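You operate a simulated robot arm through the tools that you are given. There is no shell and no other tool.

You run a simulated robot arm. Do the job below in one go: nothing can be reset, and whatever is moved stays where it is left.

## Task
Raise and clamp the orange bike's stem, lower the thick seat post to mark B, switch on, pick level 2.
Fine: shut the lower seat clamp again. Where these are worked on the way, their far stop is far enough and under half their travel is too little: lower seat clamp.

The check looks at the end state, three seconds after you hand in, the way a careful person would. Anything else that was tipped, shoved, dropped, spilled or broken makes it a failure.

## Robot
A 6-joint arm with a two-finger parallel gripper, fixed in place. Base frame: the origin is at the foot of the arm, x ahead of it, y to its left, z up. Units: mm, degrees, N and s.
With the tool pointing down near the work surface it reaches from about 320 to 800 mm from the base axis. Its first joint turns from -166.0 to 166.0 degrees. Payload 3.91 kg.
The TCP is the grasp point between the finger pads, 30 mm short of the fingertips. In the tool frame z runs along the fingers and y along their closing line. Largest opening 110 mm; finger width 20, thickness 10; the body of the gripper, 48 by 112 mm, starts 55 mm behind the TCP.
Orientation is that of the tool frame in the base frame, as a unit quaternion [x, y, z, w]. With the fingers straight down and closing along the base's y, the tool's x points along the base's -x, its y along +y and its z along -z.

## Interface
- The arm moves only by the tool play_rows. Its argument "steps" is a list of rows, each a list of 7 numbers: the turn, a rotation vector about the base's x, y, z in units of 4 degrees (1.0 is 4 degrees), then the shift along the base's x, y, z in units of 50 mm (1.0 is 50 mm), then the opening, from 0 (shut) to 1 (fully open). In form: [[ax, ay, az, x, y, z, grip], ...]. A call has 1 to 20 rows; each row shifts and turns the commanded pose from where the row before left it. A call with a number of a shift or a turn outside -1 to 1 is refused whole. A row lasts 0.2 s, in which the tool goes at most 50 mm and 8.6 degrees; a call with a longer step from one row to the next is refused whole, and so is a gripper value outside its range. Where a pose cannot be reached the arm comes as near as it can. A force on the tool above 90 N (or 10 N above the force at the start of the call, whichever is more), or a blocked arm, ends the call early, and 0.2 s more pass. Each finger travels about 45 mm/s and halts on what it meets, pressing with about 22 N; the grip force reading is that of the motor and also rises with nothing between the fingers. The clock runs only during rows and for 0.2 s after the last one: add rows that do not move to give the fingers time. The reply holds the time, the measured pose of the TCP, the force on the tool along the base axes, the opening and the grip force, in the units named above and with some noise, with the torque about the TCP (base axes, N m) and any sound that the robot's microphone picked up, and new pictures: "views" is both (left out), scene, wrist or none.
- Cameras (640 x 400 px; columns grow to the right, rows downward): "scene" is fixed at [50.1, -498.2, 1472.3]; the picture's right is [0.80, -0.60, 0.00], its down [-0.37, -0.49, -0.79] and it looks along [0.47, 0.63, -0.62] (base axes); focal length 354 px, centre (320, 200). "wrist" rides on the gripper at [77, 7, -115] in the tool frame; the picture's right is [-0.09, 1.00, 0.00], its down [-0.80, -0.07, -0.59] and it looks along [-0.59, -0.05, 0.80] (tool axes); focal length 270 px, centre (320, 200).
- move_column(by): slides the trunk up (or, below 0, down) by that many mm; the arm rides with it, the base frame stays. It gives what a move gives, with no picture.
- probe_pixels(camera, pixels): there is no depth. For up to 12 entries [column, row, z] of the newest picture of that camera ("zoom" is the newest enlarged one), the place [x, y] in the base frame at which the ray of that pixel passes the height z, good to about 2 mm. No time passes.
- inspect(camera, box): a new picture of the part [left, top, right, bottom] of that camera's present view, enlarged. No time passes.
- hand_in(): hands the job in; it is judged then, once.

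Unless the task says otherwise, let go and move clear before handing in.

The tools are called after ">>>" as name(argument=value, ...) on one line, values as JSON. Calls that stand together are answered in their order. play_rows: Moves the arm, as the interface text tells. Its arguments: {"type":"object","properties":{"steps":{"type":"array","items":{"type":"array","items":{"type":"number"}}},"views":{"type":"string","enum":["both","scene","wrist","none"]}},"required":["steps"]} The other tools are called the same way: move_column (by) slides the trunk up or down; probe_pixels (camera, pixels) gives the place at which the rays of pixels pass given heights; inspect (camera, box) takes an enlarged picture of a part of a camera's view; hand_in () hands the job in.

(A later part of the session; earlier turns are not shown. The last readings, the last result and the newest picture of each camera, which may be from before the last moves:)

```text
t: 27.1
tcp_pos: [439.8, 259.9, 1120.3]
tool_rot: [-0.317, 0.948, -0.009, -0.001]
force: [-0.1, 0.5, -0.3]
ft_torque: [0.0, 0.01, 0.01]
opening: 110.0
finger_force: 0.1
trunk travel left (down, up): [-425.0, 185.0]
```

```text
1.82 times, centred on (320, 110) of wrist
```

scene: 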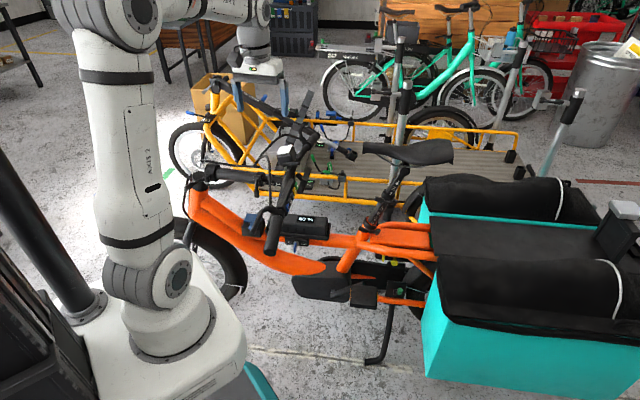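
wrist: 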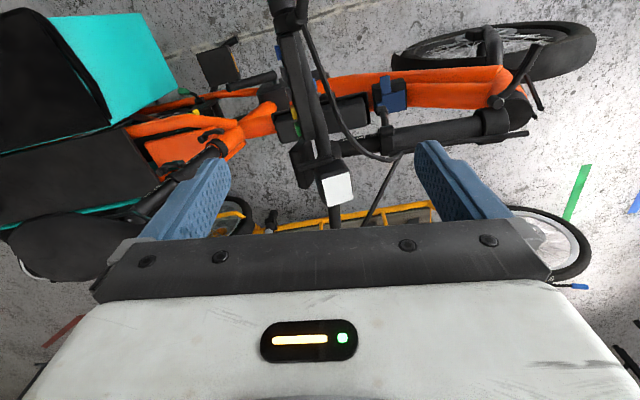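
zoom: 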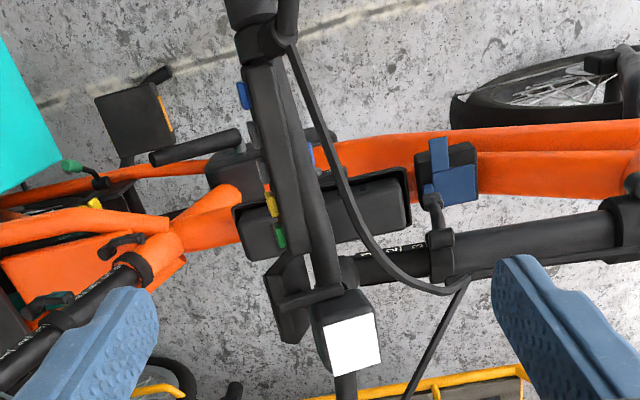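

The bar now looks roughly square to the frame. I'll move further across to view the right half of the bar from above.

>>> play_rows(steps=[[0, 0, 0, 0.6, 0.6, 0, 1], [0, 0, 0, 0.6, 0.6, 0, 1], [0, 0, 0, 0.6, 0.6, 0, 1], [0, 0, 0, 0.6, 0.6, 0, 1]], views="both")

>>> inspect(camera="wrist", box=[160, 0, 480, 220])

>>> inspect(camera="scene", box=[240, 110, 350, 190])

```text
t: 28.1
tcp_pos: [561.1, 379.3, 1118.2]
tool_rot: [-0.316, 0.949, -0.009, -0.002]
force: [-0.1, -0.2, 0.6]
ft_torque: [-0.01, 0.0, -0.01]
opening: 110.2
finger_force: 0.0
trunk travel left (down, up): [-425.0, 185.0]
```

scene: 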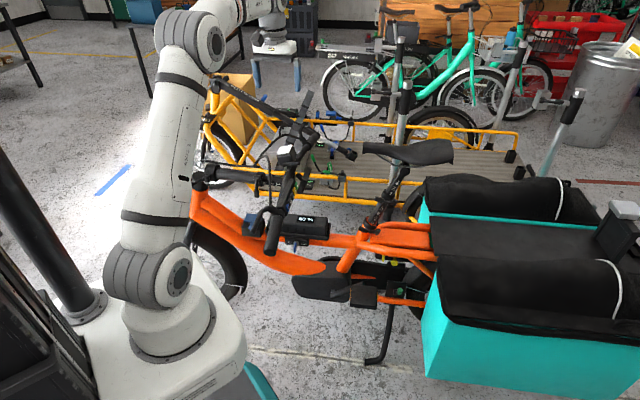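
wrist: 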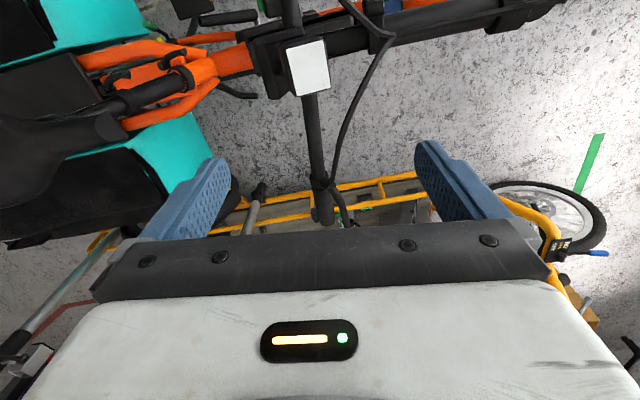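

```text
1.82 times, centred on (320, 110) of wrist
```

zoom: 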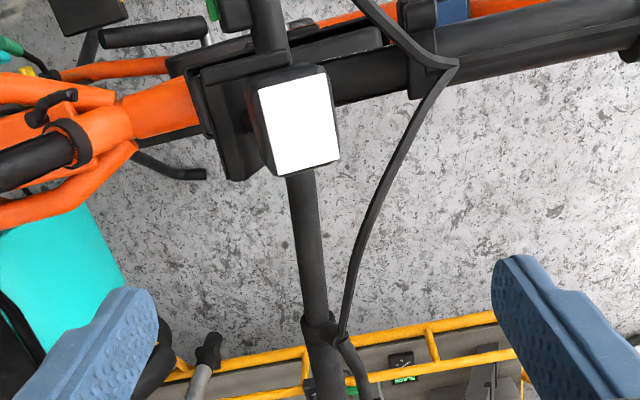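

```text
5.00 times, centred on (295, 150) of scene
```

zoom: 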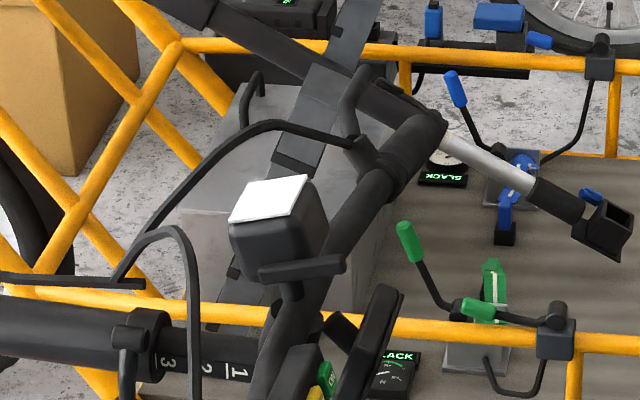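

The bare section of the bar right of the lamp is visible around wrist (310,129). I'll triangulate it with the scene view.

>>> probe_pixels(camera="wrist", pixels=[[310.7, 129, 800], [310.7, 129, 900], [315.5, 158, 800], [315.5, 158, 900], [320, 205, 800], [320, 205, 900]])

>>> probe_pixels(camera="scene", pixels=[[301, 155, 800], [301, 155, 900], [307, 145.5, 800], [307, 145.5, 900], [294.5, 166, 800], [294.5, 166, 900], [316, 137, 800], [316, 137, 900]])

```text
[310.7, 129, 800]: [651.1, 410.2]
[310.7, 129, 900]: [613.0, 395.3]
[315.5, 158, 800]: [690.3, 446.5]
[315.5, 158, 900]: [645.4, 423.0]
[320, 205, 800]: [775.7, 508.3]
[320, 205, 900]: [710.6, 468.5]
```

```text
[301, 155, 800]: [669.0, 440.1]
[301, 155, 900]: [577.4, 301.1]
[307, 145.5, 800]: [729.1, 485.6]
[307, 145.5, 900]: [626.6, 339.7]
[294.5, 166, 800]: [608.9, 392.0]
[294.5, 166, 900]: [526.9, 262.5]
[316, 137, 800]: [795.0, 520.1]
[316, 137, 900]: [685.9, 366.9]
```

The bar's bare section is at about (644,407,817), with the bar's azimuth near 40°. I'll approach it from behind and above with the tool tilted 45° forward, half open and clear of the cables.

>>> play_rows(steps=[[0, 0, 0.8, 0.25, -0.07, -0.2, 0.55], [0.766, 0.643, 0, 0.25, -0.068, -0.37, 0.55], [0.766, 0.643, 0, 0.25, -0.068, -0.37, 0.55], [0.766, 0.643, 0, 0.25, -0.068, -0.37, 0.55], [0.766, 0.643, 0, 0.25, -0.068, -0.37, 0.55], [0.766, 0.643, 0, 0.25, -0.068, -0.37, 0.55], [0.766, 0.643, 0, 0.25, -0.068, -0.37, 0.55], [0.766, 0.643, 0, 0.25, -0.068, -0.37, 0.55], [0.766, 0.643, 0, 0.25, -0.068, -0.37, 0.55], [0.766, 0.643, 0, 0.25, -0.068, -0.37, 0.55], [0.766, 0.643, 0, 0.25, -0.068, -0.37, 0.55], [0.766, 0.643, 0, 0.0, 0, -0.37, 0.55]], views="both")

>>> inspect(camera="wrist", box=[160, 0, 480, 220])

>>> inspect(camera="scene", box=[240, 70, 400, 190])

```text
t: 30.7
tcp_pos: [697.6, 341.4, 905.3]
tool_rot: [-0.32, 0.873, 0.345, -0.128]
force: [-0.4, 0.2, 0.5]
ft_torque: [0.0, -0.01, 0.01]
opening: 60.7
finger_force: 0.1
trunk travel left (down, up): [-425.0, 185.0]
```

scene: 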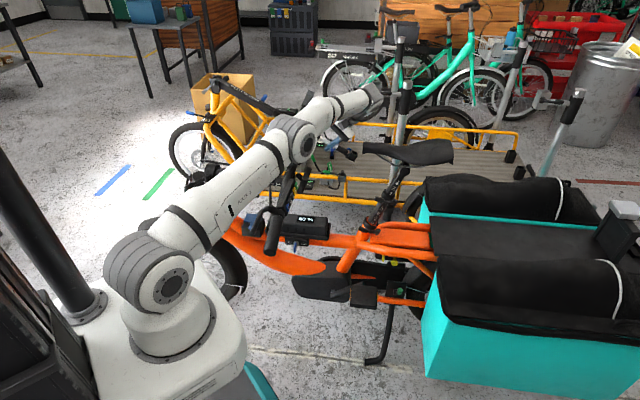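
wrist: 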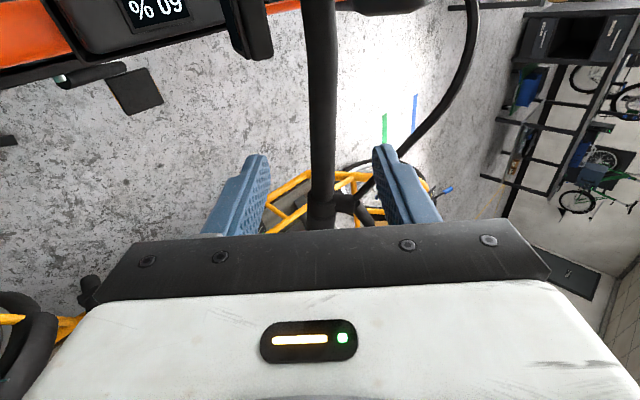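

```text
1.82 times, centred on (320, 110) of wrist
```

zoom: 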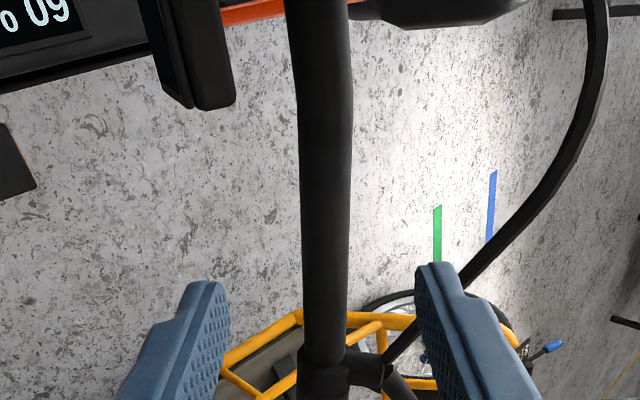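

```text
3.33 times, centred on (320, 130) of scene
```

zoom: 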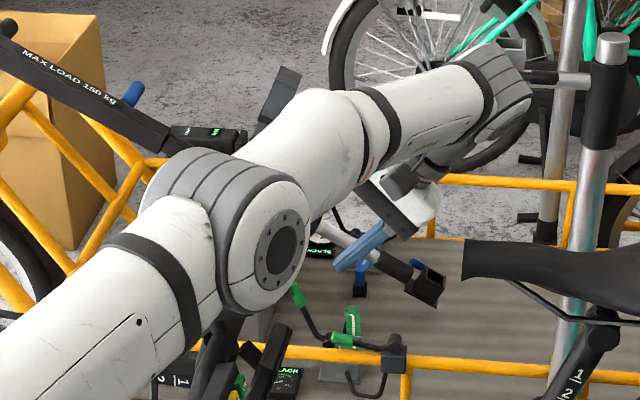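

The arm's foot turns out to be up around z≈745, so the upper arm now runs low over the left half of the bar and would foul it during the raise. I'll raise the trunk fully and come back down to the same standoff, so the elbow stays high.

>>> move_column(by=185)

>>> play_rows(steps=[[0, 0, 0, 0, 0, -0.7, 0.55], [0, 0, 0, 0, 0, -0.7, 0.55], [0, 0, 0, 0, 0, -0.7, 0.55], [0, 0, 0, 0, 0, -0.7, 0.55], [0, 0, 0, 0, 0, -0.7, 0.55]], views="both")

>>> inspect(camera="wrist", box=[160, 0, 480, 220])

```text
t: 32.7
tcp_pos: [696.6, 342.2, 1090.8]
tool_rot: [-0.319, 0.874, 0.343, -0.128]
force: [-0.1, -0.2, -0.5]
ft_torque: [-0.01, -0.03, -0.03]
opening: 60.4
finger_force: 0.0
trunk travel left (down, up): [-610.0, 0.0]
```

```text
t: 33.9
tcp_pos: [696.9, 339.1, 916.9]
tool_rot: [-0.321, 0.873, 0.344, -0.127]
force: [-0.1, -1.2, 0.9]
ft_torque: [0.01, -0.01, 0.01]
opening: 60.4
finger_force: 0.0
trunk travel left (down, up): [-610.0, 0.0]
```

scene: 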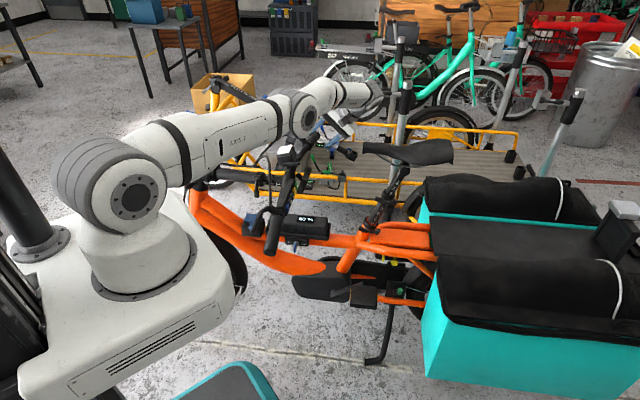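
wrist: 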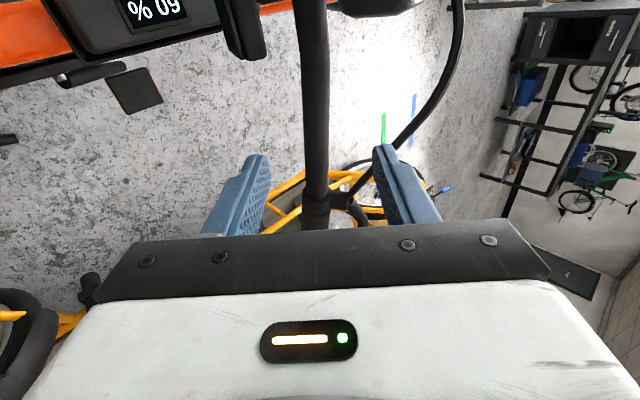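

```text
1.82 times, centred on (320, 110) of wrist
```

zoom: 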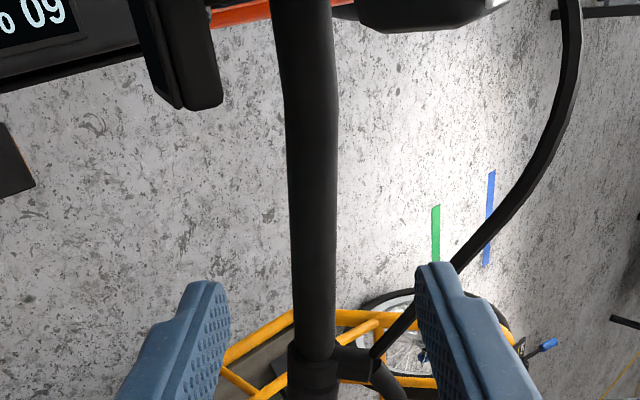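

The bar runs centrally between the fingers, at wrist (317,180). I'll advance about 125 mm along the tool axis and close on it.

>>> play_rows(steps=[[0, 0, 0, -0.237, 0.282, -0.37, 0.55], [0, 0, 0, -0.237, 0.282, -0.37, 0.55], [0, 0, 0, -0.237, 0.282, -0.37, 0.55], [0, 0, 0, -0.237, 0.282, -0.37, 0.55]], views="both")

>>> inspect(camera="wrist", box=[160, 40, 480, 260])

>>> inspect(camera="scene", box=[260, 90, 370, 190])

```text
t: 34.9
tcp_pos: [648.4, 398.6, 842.6]
tool_rot: [-0.319, 0.874, 0.344, -0.128]
force: [-1.0, -1.3, -0.5]
ft_torque: [-0.01, 0.02, -0.05]
opening: 60.4
finger_force: 0.1
trunk travel left (down, up): [-610.0, 0.0]
```

scene: 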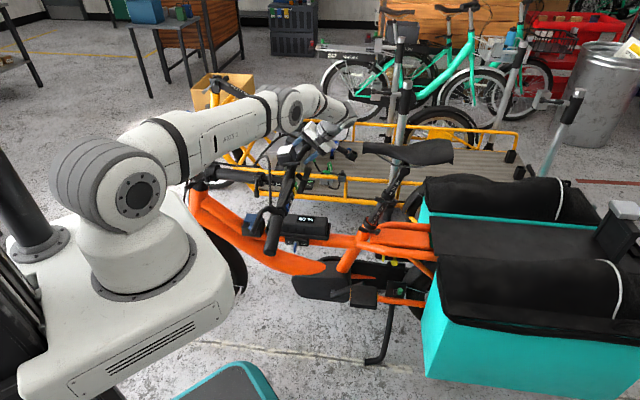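
wrist: 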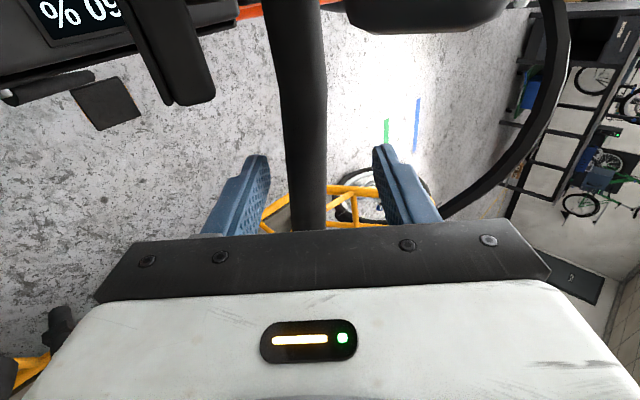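

```text
1.82 times, centred on (320, 150) of wrist
```

zoom: 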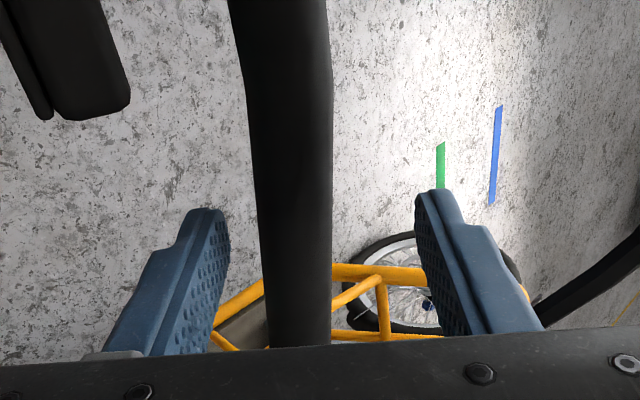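

```text
4.00 times, centred on (315, 140) of scene
```

zoom: 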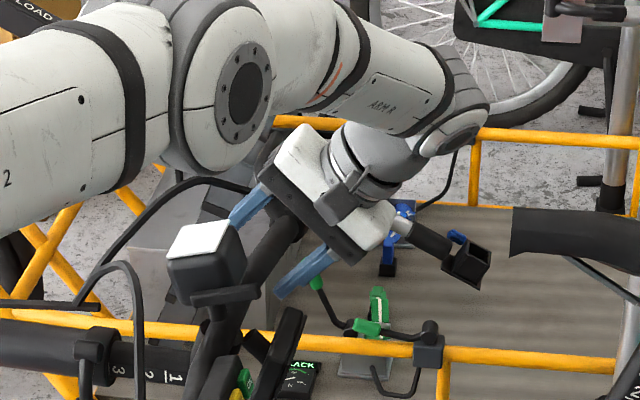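

The bar lies between the fingers, a little shallow. I'll advance another 18 mm and close on it.

>>> play_rows(steps=[[0, 0, 0, -0.17, 0.2, -0.26, 0.55], [0, 0, 0, 0, 0, 0, 0.4], [0, 0, 0, 0, 0, 0, 0.2], [0, 0, 0, 0, 0, 0, 0], [0, 0, 0, 0, 0, 0, 0], [0, 0, 0, 0, 0, 0, 0]], views="both")

>>> inspect(camera="scene", box=[260, 90, 370, 190])

```text
t: 36.3
tcp_pos: [644.5, 405.5, 826.8]
tool_rot: [-0.319, 0.874, 0.344, -0.128]
force: [23.0, -25.5, -12.5]
ft_torque: [-0.82, -0.05, -0.54]
opening: 25.8
finger_force: 45.2
trunk travel left (down, up): [-610.0, 0.0]
```

scene: 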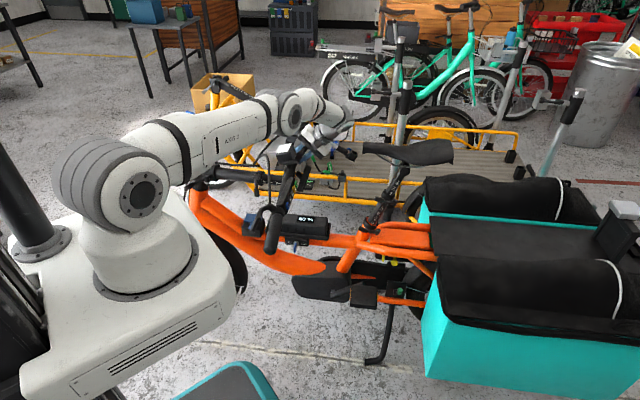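
wrist: 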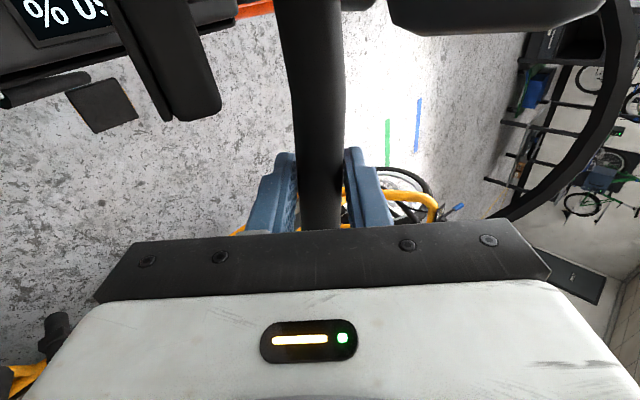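

```text
4.00 times, centred on (315, 140) of scene
```

zoom: 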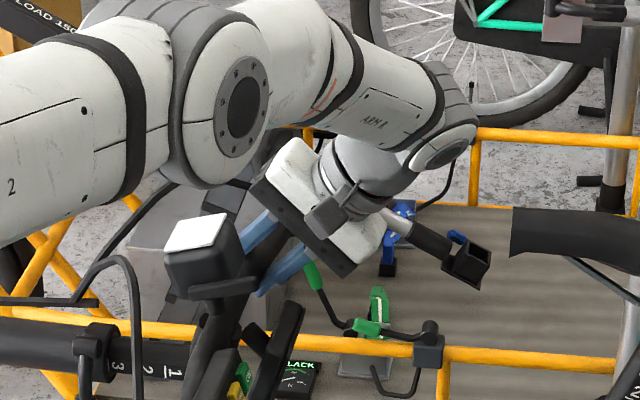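

The fingers hold the bar at a 25.8 mm opening. With the hinge near a'=−202 and z=752, the bar's radius is about 315 mm. I'll start the lifting arc with a few rows and check the force.

>>> play_rows(steps=[[-0.479, -0.402, 0, -0.05, 0.06, 0.38, 0], [-0.479, -0.402, 0, -0.095, 0.113, 0.414, 0], [-0.479, -0.402, 0, -0.114, 0.136, 0.402, 0]], views="both")

>>> inspect(camera="scene", box=[180, 70, 380, 220])

```text
t: 37.1
tcp_pos: [631.2, 422.7, 889.9]
tool_rot: [-0.326, 0.895, 0.287, -0.104]
force: [25.7, -15.0, -3.6]
ft_torque: [-0.37, -0.81, -1.26]
opening: 25.8
finger_force: 44.5
trunk travel left (down, up): [-610.0, 0.0]
```

scene: 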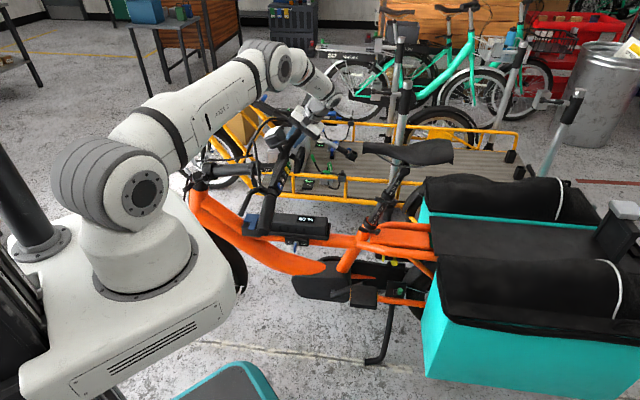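
wrist: 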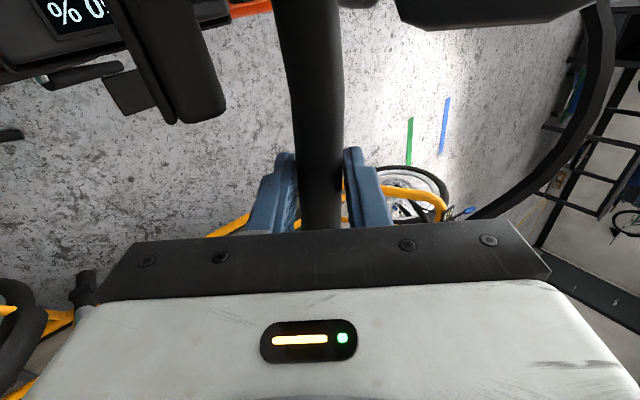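

```text
2.67 times, centred on (280, 145) of scene
```

zoom: 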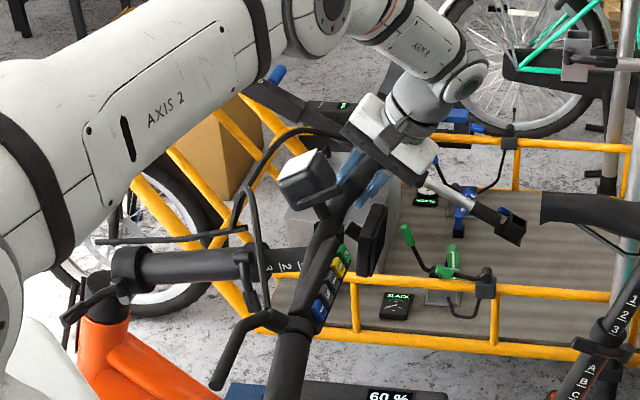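

The bar follows the arc. There is about 28 N of radial push, so I'll ease 4 mm rearward and continue.

>>> play_rows(steps=[[-0.479, -0.402, 0, -0.06, 0.07, 0.388, 0], [-0.479, -0.402, 0, -0.148, 0.176, 0.374, 0], [-0.479, -0.402, 0, -0.166, 0.198, 0.358, 0], [-0.479, -0.402, 0, -0.181, 0.216, 0.338, 0]], views="scene")

>>> inspect(camera="scene", box=[180, 70, 380, 220])

```text
t: 38.1
tcp_pos: [601.1, 454.1, 962.5]
tool_rot: [-0.335, 0.916, 0.207, -0.079]
force: [14.9, -18.8, 2.8]
ft_torque: [-0.56, -0.96, -1.13]
opening: 25.5
finger_force: 45.0
trunk travel left (down, up): [-610.0, 0.0]
```

scene: 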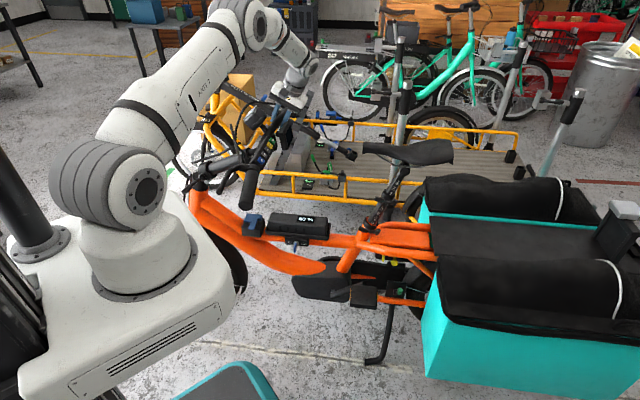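

```text
2.67 times, centred on (280, 145) of scene
```

zoom: 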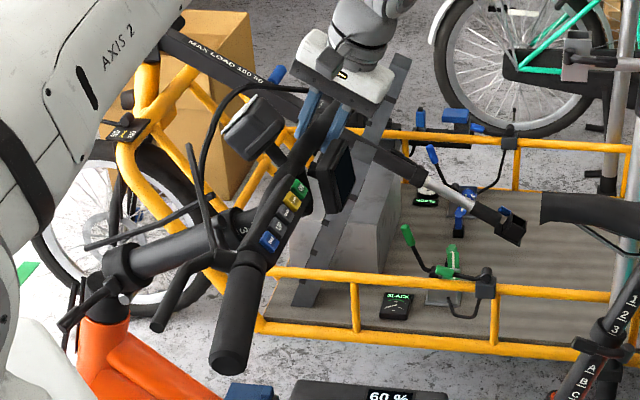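

>>> play_rows(steps=[[-0.479, -0.402, 0, -0.18, 0.22, 0.316, 0], [-0.479, -0.402, 0, -0.205, 0.245, 0.3, 0], [-0.479, -0.402, 0, -0.22, 0.26, 0.275, 0], [-0.479, -0.402, 0, -0.233, 0.277, 0.25, 0]], views="scene")

>>> inspect(camera="scene", box=[160, 40, 380, 220])

```text
t: 39.1
tcp_pos: [559.1, 502.7, 1023.9]
tool_rot: [-0.34, 0.931, 0.127, -0.048]
force: [8.9, -23.6, 13.5]
ft_torque: [-0.48, -0.89, -0.96]
opening: 24.8
finger_force: 44.9
trunk travel left (down, up): [-610.0, 0.0]
```

scene: 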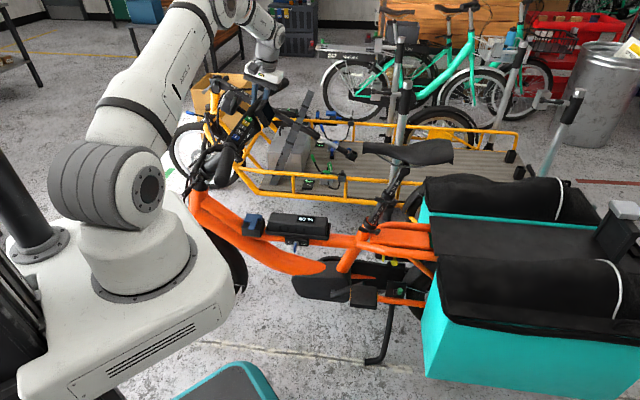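

```text
2.22 times, centred on (270, 130) of scene
```

zoom: 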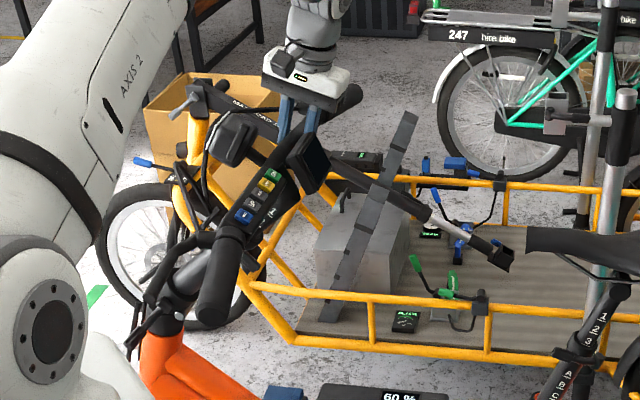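

The stem is at about 45° and the push is radially inward by about 24 N, so the true radius is nearer 328. I'll widen the arc slightly and continue.

>>> play_rows(steps=[[-0.479, -0.402, 0, -0.21, 0.25, 0.32, 0], [-0.479, -0.402, 0, -0.262, 0.312, 0.23, 0], [-0.479, -0.402, 0, -0.271, 0.323, 0.18, 0]], views="scene")

>>> inspect(camera="scene", box=[160, 40, 380, 220])

```text
t: 39.9
tcp_pos: [515.7, 548.2, 1058.5]
tool_rot: [-0.343, 0.937, 0.064, -0.029]
force: [-25.4, -33.5, 1.2]
ft_torque: [-0.81, -0.27, -0.8]
opening: 24.7
finger_force: 45.0
trunk travel left (down, up): [-610.0, 0.0]
```

scene: 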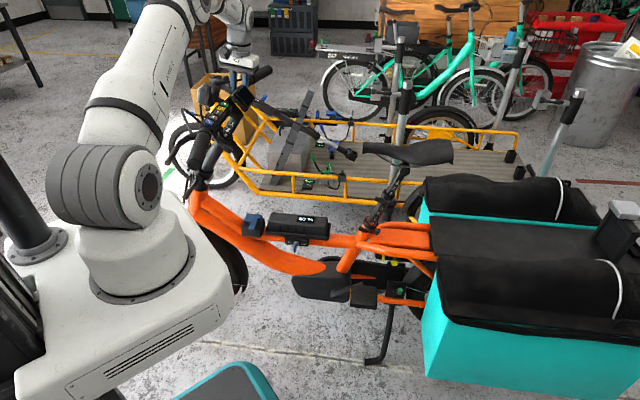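

```text
2.22 times, centred on (270, 130) of scene
```

zoom: 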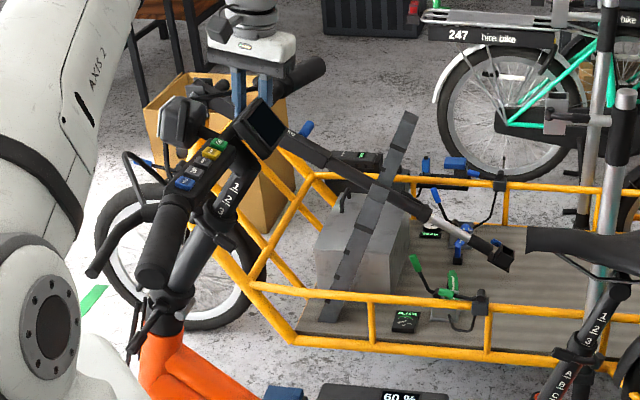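

The stem is at about 60° but there is a side load of about 41 N toward the robot. I'll relieve it by shifting the tool left along the bar before going on.

>>> play_rows(steps=[[0, 0, 0, -0.1, -0.085, 0, 0], [0, 0, 0, 0, 0, 0, 0]], views="wrist")

>>> inspect(camera="scene", box=[160, 80, 280, 220])

```text
t: 40.5
tcp_pos: [516.9, 548.3, 1057.7]
tool_rot: [-0.342, 0.937, 0.066, -0.025]
force: [-2.4, -5.5, 4.6]
ft_torque: [0.35, 0.95, -0.59]
opening: 24.5
finger_force: 44.9
trunk travel left (down, up): [-610.0, 0.0]
```

wrist: 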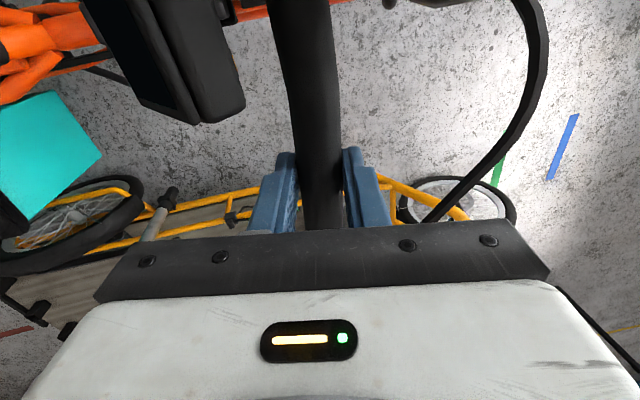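

```text
2.86 times, centred on (220, 150) of scene
```

zoom: 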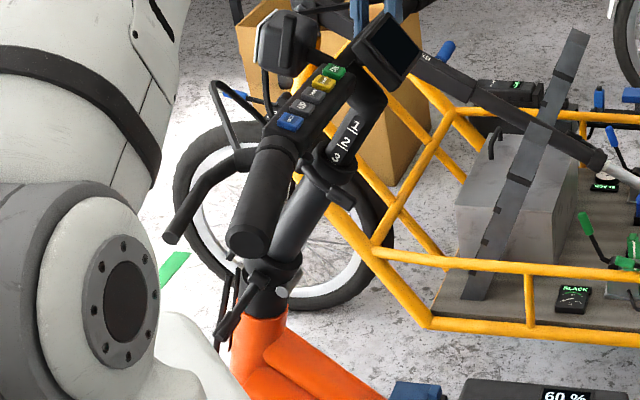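

Relieved: the force is now about 7 N. I'll continue in small steps with a little leftward drift.

>>> play_rows(steps=[[-0.479, -0.402, 0, -0.315, 0.298, 0.156, 0], [-0.479, -0.402, 0, -0.322, 0.306, 0.114, 0]], views="none")

>>> inspect(camera="scene", box=[160, 80, 280, 220])

```text
t: 41.1
tcp_pos: [486.3, 579.0, 1071.7]
tool_rot: [-0.344, 0.939, 0.026, -0.008]
force: [14.9, 3.8, 13.7]
ft_torque: [0.17, -1.42, -0.56]
opening: 24.6
finger_force: 44.9
trunk travel left (down, up): [-610.0, 0.0]
```

```text
2.86 times, centred on (220, 150) of scene
```

zoom: 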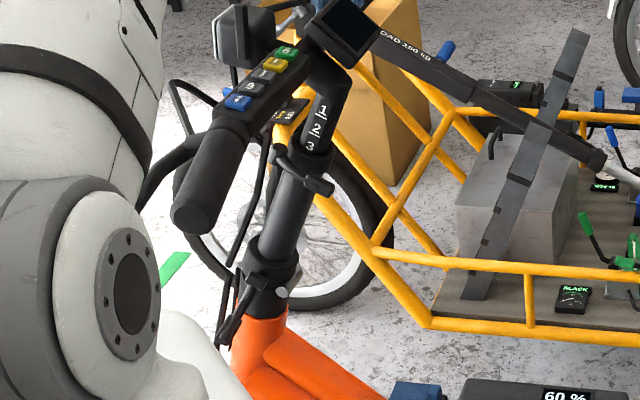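

>>> play_rows(steps=[[-0.3, -0.25, 0, -0.28, 0.345, 0.084, 0]], views="none")

>>> inspect(camera="scene", box=[160, 80, 280, 220])

```text
t: 41.5
tcp_pos: [469.5, 595.3, 1077.2]
tool_rot: [-0.343, 0.939, 0.013, -0.004]
force: [13.7, 4.8, 23.3]
ft_torque: [-0.25, -0.99, -0.32]
opening: 24.8
finger_force: 44.5
trunk travel left (down, up): [-610.0, 0.0]
```

```text
2.86 times, centred on (220, 150) of scene
```

zoom: 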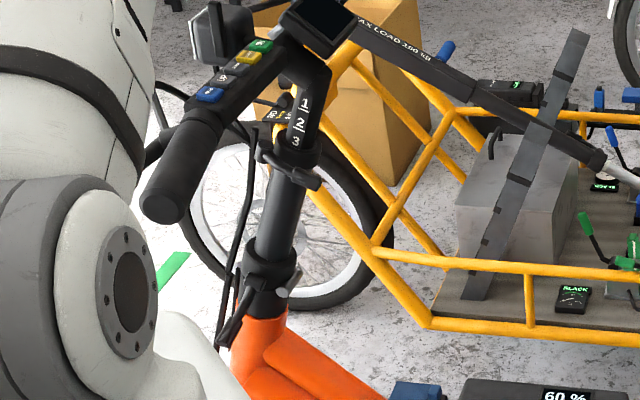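

>>> play_rows(steps=[[-0.3, -0.25, 0, -0.27, 0.335, 0.11, 0]], views="none")

>>> inspect(camera="scene", box=[180, 130, 260, 200])

```text
t: 41.9
tcp_pos: [454.2, 611.8, 1078.5]
tool_rot: [-0.343, 0.939, -0.002, -0.002]
force: [5.2, 0.3, 18.2]
ft_torque: [-0.23, -1.08, -0.14]
opening: 24.4
finger_force: 45.2
trunk travel left (down, up): [-610.0, 0.0]
```

```text
5.71 times, centred on (220, 165) of scene
```

zoom: 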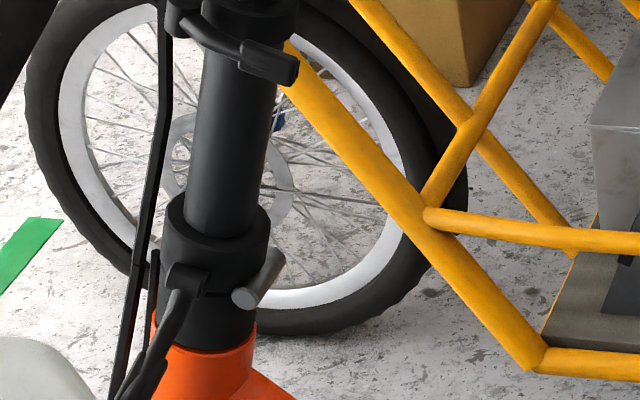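

The stem collar is nearly seated on the cap, with a thin gap left at zoom (205,290). I'll nudge further until the stop is felt.

>>> play_rows(steps=[[0, 0, 0, -0.13, 0.155, 0.03, 0]], views="none")

>>> inspect(camera="scene", box=[180, 130, 260, 200])

```text
t: 42.3
tcp_pos: [448.8, 616.6, 1079.5]
tool_rot: [-0.343, 0.939, -0.004, -0.005]
force: [1.8, -9.0, 10.7]
ft_torque: [-0.8, -0.78, 0.04]
opening: 24.5
finger_force: 44.8
trunk travel left (down, up): [-610.0, 0.0]
```

```text
5.71 times, centred on (220, 165) of scene
```

zoom: 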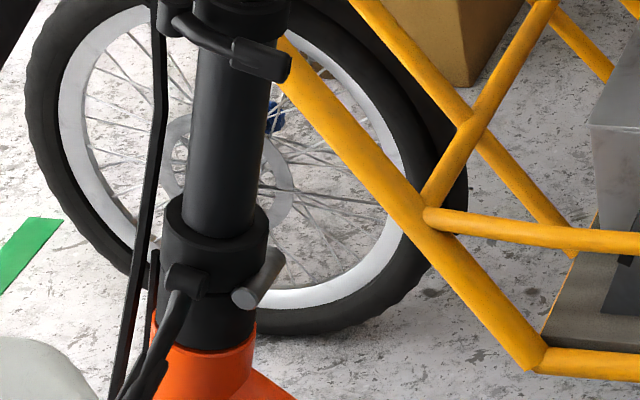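

>>> play_rows(steps=[[0, 0, 0, -0.13, 0.155, 0.01, 0], [0, 0, 0, 0, 0, 0, 0]], views="none")

>>> inspect(camera="scene", box=[180, 130, 260, 200])

```text
t: 42.9
tcp_pos: [449.4, 617.7, 1079.9]
tool_rot: [-0.342, 0.94, -0.006, -0.005]
force: [13.1, -54.3, -3.7]
ft_torque: [-0.91, -0.2, 0.13]
opening: 24.8
finger_force: 45.0
trunk travel left (down, up): [-610.0, 0.0]
```

```text
5.71 times, centred on (220, 165) of scene
```

zoom: 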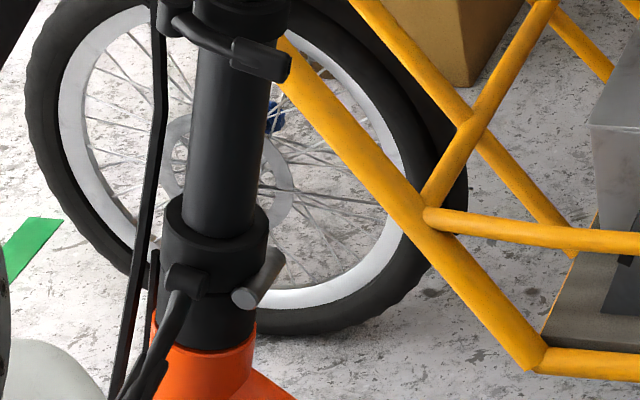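

Stop reached: the force rose to 54 N without motion, so the stem is upright. I'll relax, open, and lift clear.

>>> play_rows(steps=[[0, 0, 0, 0.06, -0.08, 0, 0], [0, 0, 0, 0, 0, 0, 0.2], [0, 0, 0, 0, 0, 0, 0.4], [0, 0, 0, 0, 0, 0, 0.5], [0, 0, 0, 0, 0, 0, 0.5], [0, 0, 0, 0, 0, 0.4, 0.5], [0, 0, 0, 0, 0, 0.8, 0.5], [0, 0, 0, 0, 0, 0.8, 0.5]], views="both")

>>> inspect(camera="scene", box=[160, 40, 300, 220])

```text
t: 44.7
tcp_pos: [447.0, 622.8, 1182.9]
tool_rot: [-0.344, 0.939, -0.002, -0.003]
force: [0.0, 0.7, -0.5]
ft_torque: [-0.02, 0.0, 0.0]
opening: 55.1
finger_force: 0.1
trunk travel left (down, up): [-610.0, 0.0]
```

scene: 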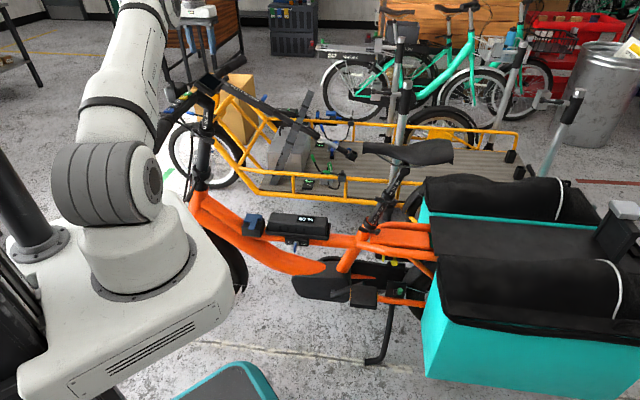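
wrist: 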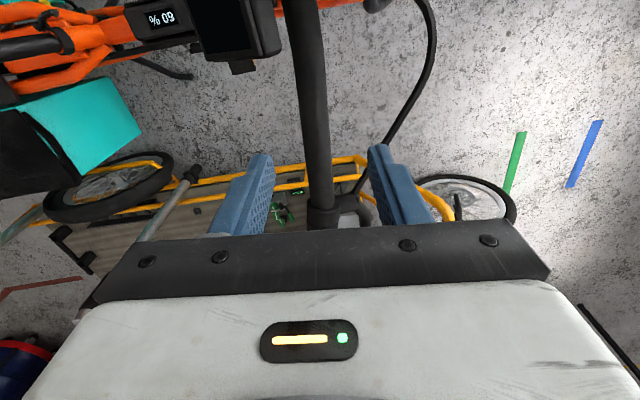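

```text
2.22 times, centred on (230, 130) of scene
```

zoom: 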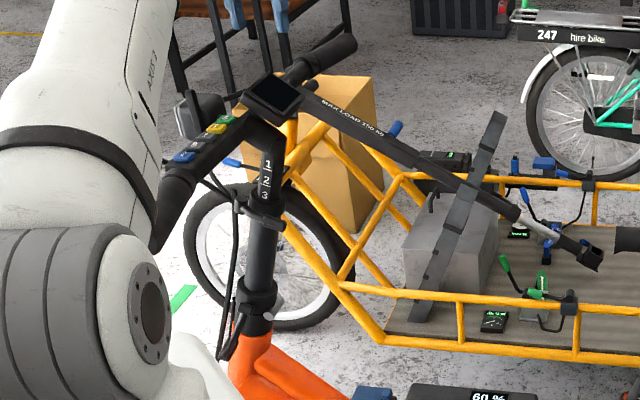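

The stem stays upright. Its clamp lever moved with it and now hangs beside the joint, so I need a closer look. I'll swing behind the bar with the camera facing forward at the head joint.

>>> play_rows(steps=[[0, 0, 0, 0, 0, 0.8, 0.3], [0, 0, 1, 0, -0.3, 0, 0], [0, 0, 1, 0, -0.3, 0, 0], [0, 0, 1, 0, -0.3, 0, 0], [0, 0, 1, 0, -0.3, 0, 0], [0, 0, 1, -0.05, -0.3, 0, 0], [0, 0, 1, -0.05, -0.3, 0, 0], [0, 0, 1, -0.05, -0.3, 0, 0], [0, 0, 1, -0.05, -0.3, 0, 0], [0, 0, 1, -0.05, -0.3, 0, 0], [0, 0, 1, -0.05, -0.3, 0, 0], [0, 0, 1, -0.05, -0.3, 0, 0], [0, 0, 1, -0.05, -0.3, 0, 0], [0, 0, 1, -0.05, -0.3, 0, 0], [0, 0, 1, -0.05, -0.3, 0, 0], [0, 0, 1, 0, -0.3, 0, 0], [0, 0, 1, 0, -0.3, 0, 0], [0, 0, 1, 0, 0, 0, 0], [0, 0, 1, 0, 0, 0, 0]], views="both")

```text
t: 48.7
tcp_pos: [487.4, 546.5, 1316.6]
tool_rot: [0.766, -0.642, 0.005, 0.002]
force: [-0.4, -1.2, 0.2]
ft_torque: [0.02, -0.02, 0.0]
opening: 0.0
finger_force: 22.0
out of reach, approached as far as the arm can: row 2, 3, 4, 5, 6, 7, 8, 9, 10, 11, 12, 13, 14, 15, 16, 17
trunk travel left (down, up): [-610.0, 0.0]
```

scene: 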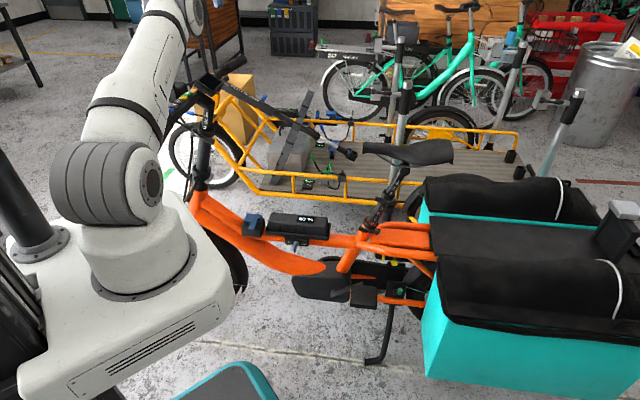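
wrist: 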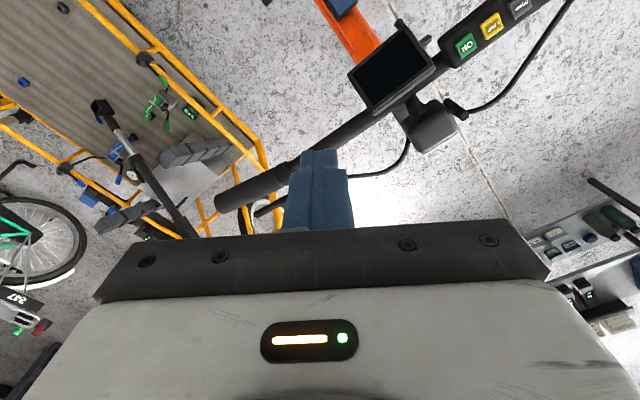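

The arm hit its inner reach limit with the trunk fully up. I'll move rearward at this height first, then lower the trunk.

>>> play_rows(steps=[[0, 0, 0, 0.4, -0.6, 0, 0], [0, 0, 0, 0.4, -0.6, 0, 0], [0, 0, 0, 0.4, -0.6, 0, 0], [0, 0, 0, 0.4, -0.6, 0, 0], [0, 0, 0, 0.3, -0.6, 0, 0], [0, 0, 0, 0.1, -0.6, 0, 0]], views="none")

>>> move_column(by=-240)

>>> play_rows(steps=[[0, 0, 0, -0.3, -0.3, 0, 0], [0, 0, 0, -0.5, -0.1, -0.3, 0], [0, 0, 0, -0.5, 0.1, -0.3, 0]], views="both")

```text
t: 50.1
tcp_pos: [627.1, 397.3, 1324.7]
tool_rot: [0.767, -0.642, 0.005, 0.004]
force: [-0.8, 0.4, 0.2]
ft_torque: [0.04, 0.02, -0.01]
opening: 0.0
finger_force: 22.0
out of reach, approached as far as the arm can: row 1, 2, 3, 4, 5, 6
trunk travel left (down, up): [-610.0, 0.0]
```

```text
t: 52.6
tcp_pos: [625.2, 397.0, 1084.7]
tool_rot: [0.767, -0.642, 0.005, 0.004]
force: [0.1, 0.4, -0.1]
ft_torque: [-0.02, -0.01, 0.02]
opening: 0.2
finger_force: 22.1
trunk travel left (down, up): [-370.0, 240.0]
```

```text
t: 53.4
tcp_pos: [613.4, 418.4, 1071.3]
tool_rot: [0.766, -0.643, 0.005, 0.009]
force: [-0.1, -0.4, -0.7]
ft_torque: [-0.03, 0.03, 0.01]
opening: 0.1
finger_force: 22.0
out of reach, approached as far as the arm can: row 1, 2, 3
trunk travel left (down, up): [-370.0, 240.0]
```

scene: 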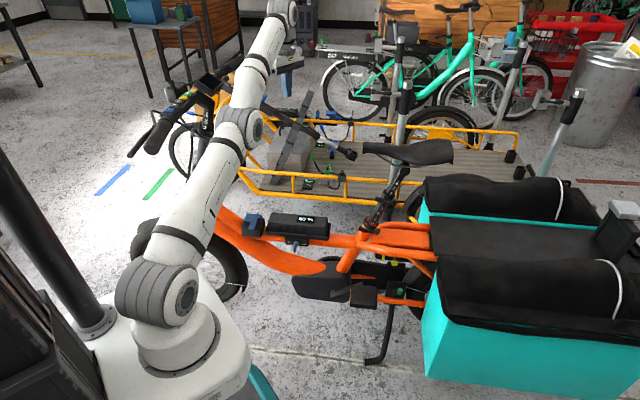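
wrist: 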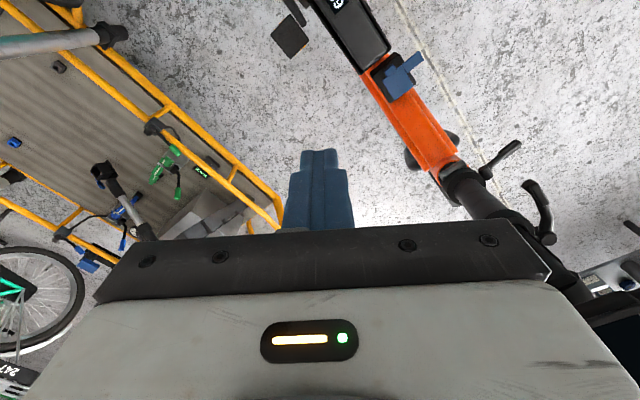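

>>> inspect(camera="wrist", box=[380, 80, 600, 260])

>>> inspect(camera="wrist", box=[430, 120, 550, 210])

>>> inspect(camera="scene", box=[120, 60, 260, 200])

```text
2.22 times, centred on (490, 170) of wrist
```

zoom: 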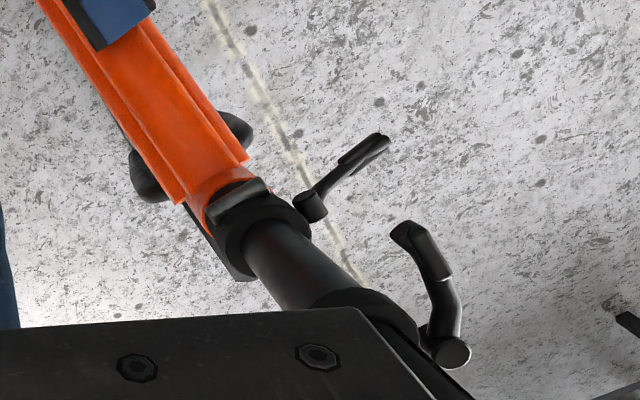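

```text
4.44 times, centred on (490, 165) of wrist
```

zoom: 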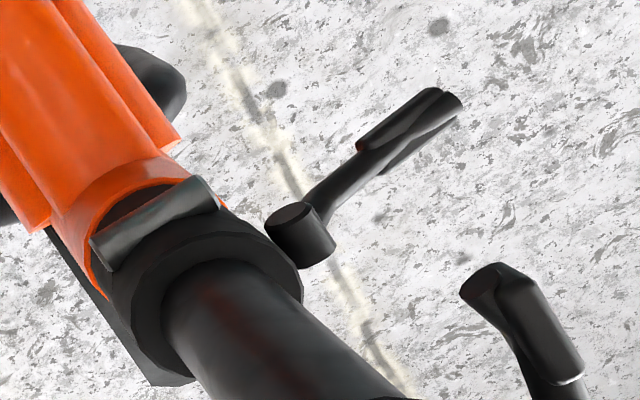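

```text
2.86 times, centred on (190, 130) of scene
```

zoom: 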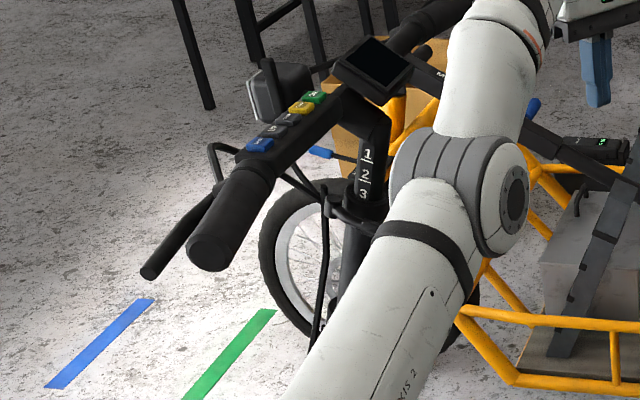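

The lever's pivot is at wrist (485,173) and its tip at (518,142). I'll probe both to fix its current direction.

>>> probe_pixels(camera="wrist", pixels=[[485.5, 172.9, 750], [485.5, 172.9, 850], [518.2, 142.5, 650], [518.2, 142.5, 750], [518.2, 142.5, 850], [462, 170, 750], [462, 170, 850], [540, 210, 850], [540, 210, 950]])

```text
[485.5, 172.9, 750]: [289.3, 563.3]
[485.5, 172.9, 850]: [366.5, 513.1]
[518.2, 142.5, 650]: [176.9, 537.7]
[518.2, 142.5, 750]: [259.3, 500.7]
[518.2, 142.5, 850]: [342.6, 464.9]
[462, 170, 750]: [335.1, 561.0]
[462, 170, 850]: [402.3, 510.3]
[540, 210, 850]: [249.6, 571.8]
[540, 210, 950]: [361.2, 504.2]
```

The lever pivot is at about (308,550,777) and the tip at (249,506,741). It points left and about 26° down, swinging in the lateral-vertical plane. I'll push it down and in from the left with the shut fingers, so I'll first go back over the bar to the front-left side.

>>> move_column(by=150)

>>> play_rows(steps=[[0, 0, -1, 0, 0, 0, 0], [0, 0, -1, 0, 0, 0, 0], [0, 0, -1, 0, 0, 0, 0], [0, 0, -1, 0, 0, 0, 0], [0, 0, -1, 0, 0, 0, 0], [0, 0, -1, 0, 0, 0, 0], [0, 0, -1, 0, 0, 0, 0], [0, 0, -1, -0.5, 0, 0, 0], [0, 0, -1, -0.5, 0, 0, 0], [0, 0, -1, -0.5, 0, 0, 0], [0, 0, -1, -0.5, 0, 0, 0], [0, 0, -1, -0.5, 0.1, 0, 0], [0, 0, -1, -0.5, 0.1, 0, 0], [0, 0, -1, -0.5, 0.1, 0, 0], [0, 0, -1, -0.5, 0.1, 0, 0]], views="none")

```text
t: 55.2
tcp_pos: [614.1, 416.8, 1221.9]
tool_rot: [0.766, -0.642, 0.004, 0.009]
force: [-0.3, 0.3, 0.0]
ft_torque: [0.0, 0.0, -0.02]
opening: 0.0
finger_force: 21.9
trunk travel left (down, up): [-520.0, 90.0]
```

```text
t: 58.4
tcp_pos: [469.8, 485.5, 1231.6]
tool_rot: [-0.342, 0.94, 0.001, -0.009]
force: [-0.3, 0.3, 0.6]
ft_torque: [0.02, -0.04, -0.02]
opening: 0.0
finger_force: 21.7
out of reach, approached as far as the arm can: row 8, 9, 10, 11
trunk travel left (down, up): [-520.0, 90.0]
```

>>> play_rows(steps=[[0, 0, 0, -0.7, 0, 0, 0], [0, 0, 0, -0.7, 0, 0, 0], [0, 0, 0, -0.7, 0, 0, 0], [0, 0, 0, -0.7, 0, 0, 0], [0, 0, 0, -0.7, 0, 0, 0], [0, 0, 0, -0.7, 0.2, 0, 0], [0, 0, 0, -0.7, 0.2, 0, 0], [0, 0, 0, -0.7, 0.2, 0, 0], [0, 0, 0, -0.7, 0.2, 0, 0]], views="both")

```text
t: 60.4
tcp_pos: [155.4, 525.9, 1232.6]
tool_rot: [-0.343, 0.939, 0.001, -0.008]
force: [0.1, 0.5, 0.0]
ft_torque: [0.0, -0.01, -0.01]
opening: 0.1
finger_force: 21.9
trunk travel left (down, up): [-520.0, 90.0]
```

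scene: 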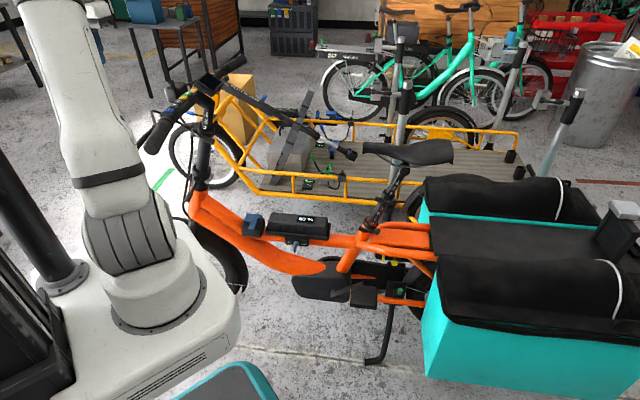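
wrist: 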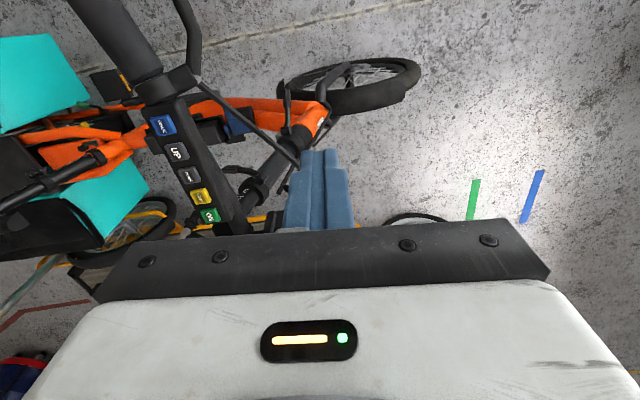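

The remote's buttons now face up. I'll zoom in on the hinge lever from here.

>>> inspect(camera="wrist", box=[230, 60, 370, 200])

>>> inspect(camera="wrist", box=[130, 90, 250, 240])

>>> inspect(camera="scene", box=[150, 70, 270, 220])

```text
2.86 times, centred on (300, 130) of wrist
```

zoom: 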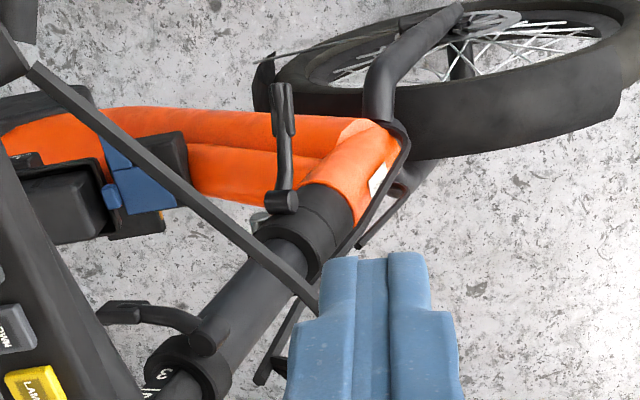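

```text
2.67 times, centred on (190, 165) of wrist
```

zoom: 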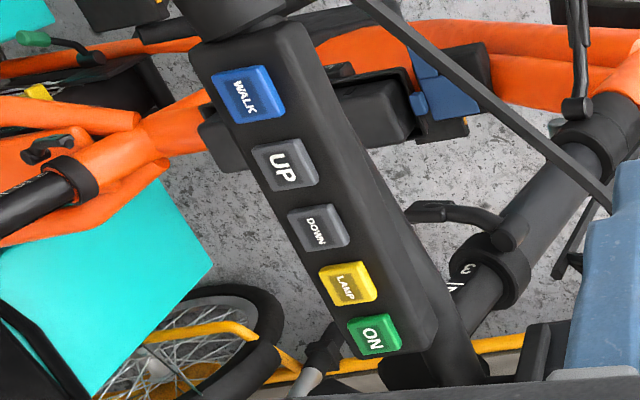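

```text
2.67 times, centred on (210, 145) of scene
```

zoom: 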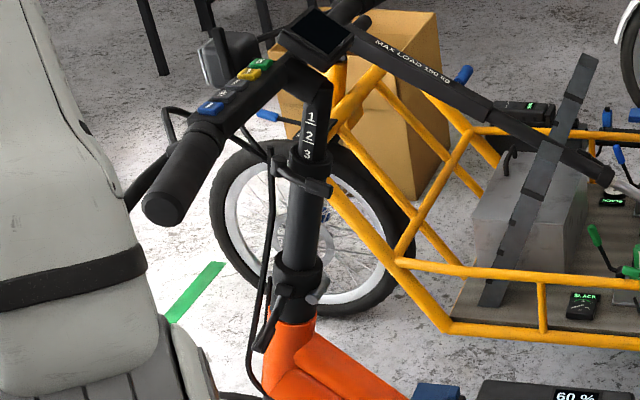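

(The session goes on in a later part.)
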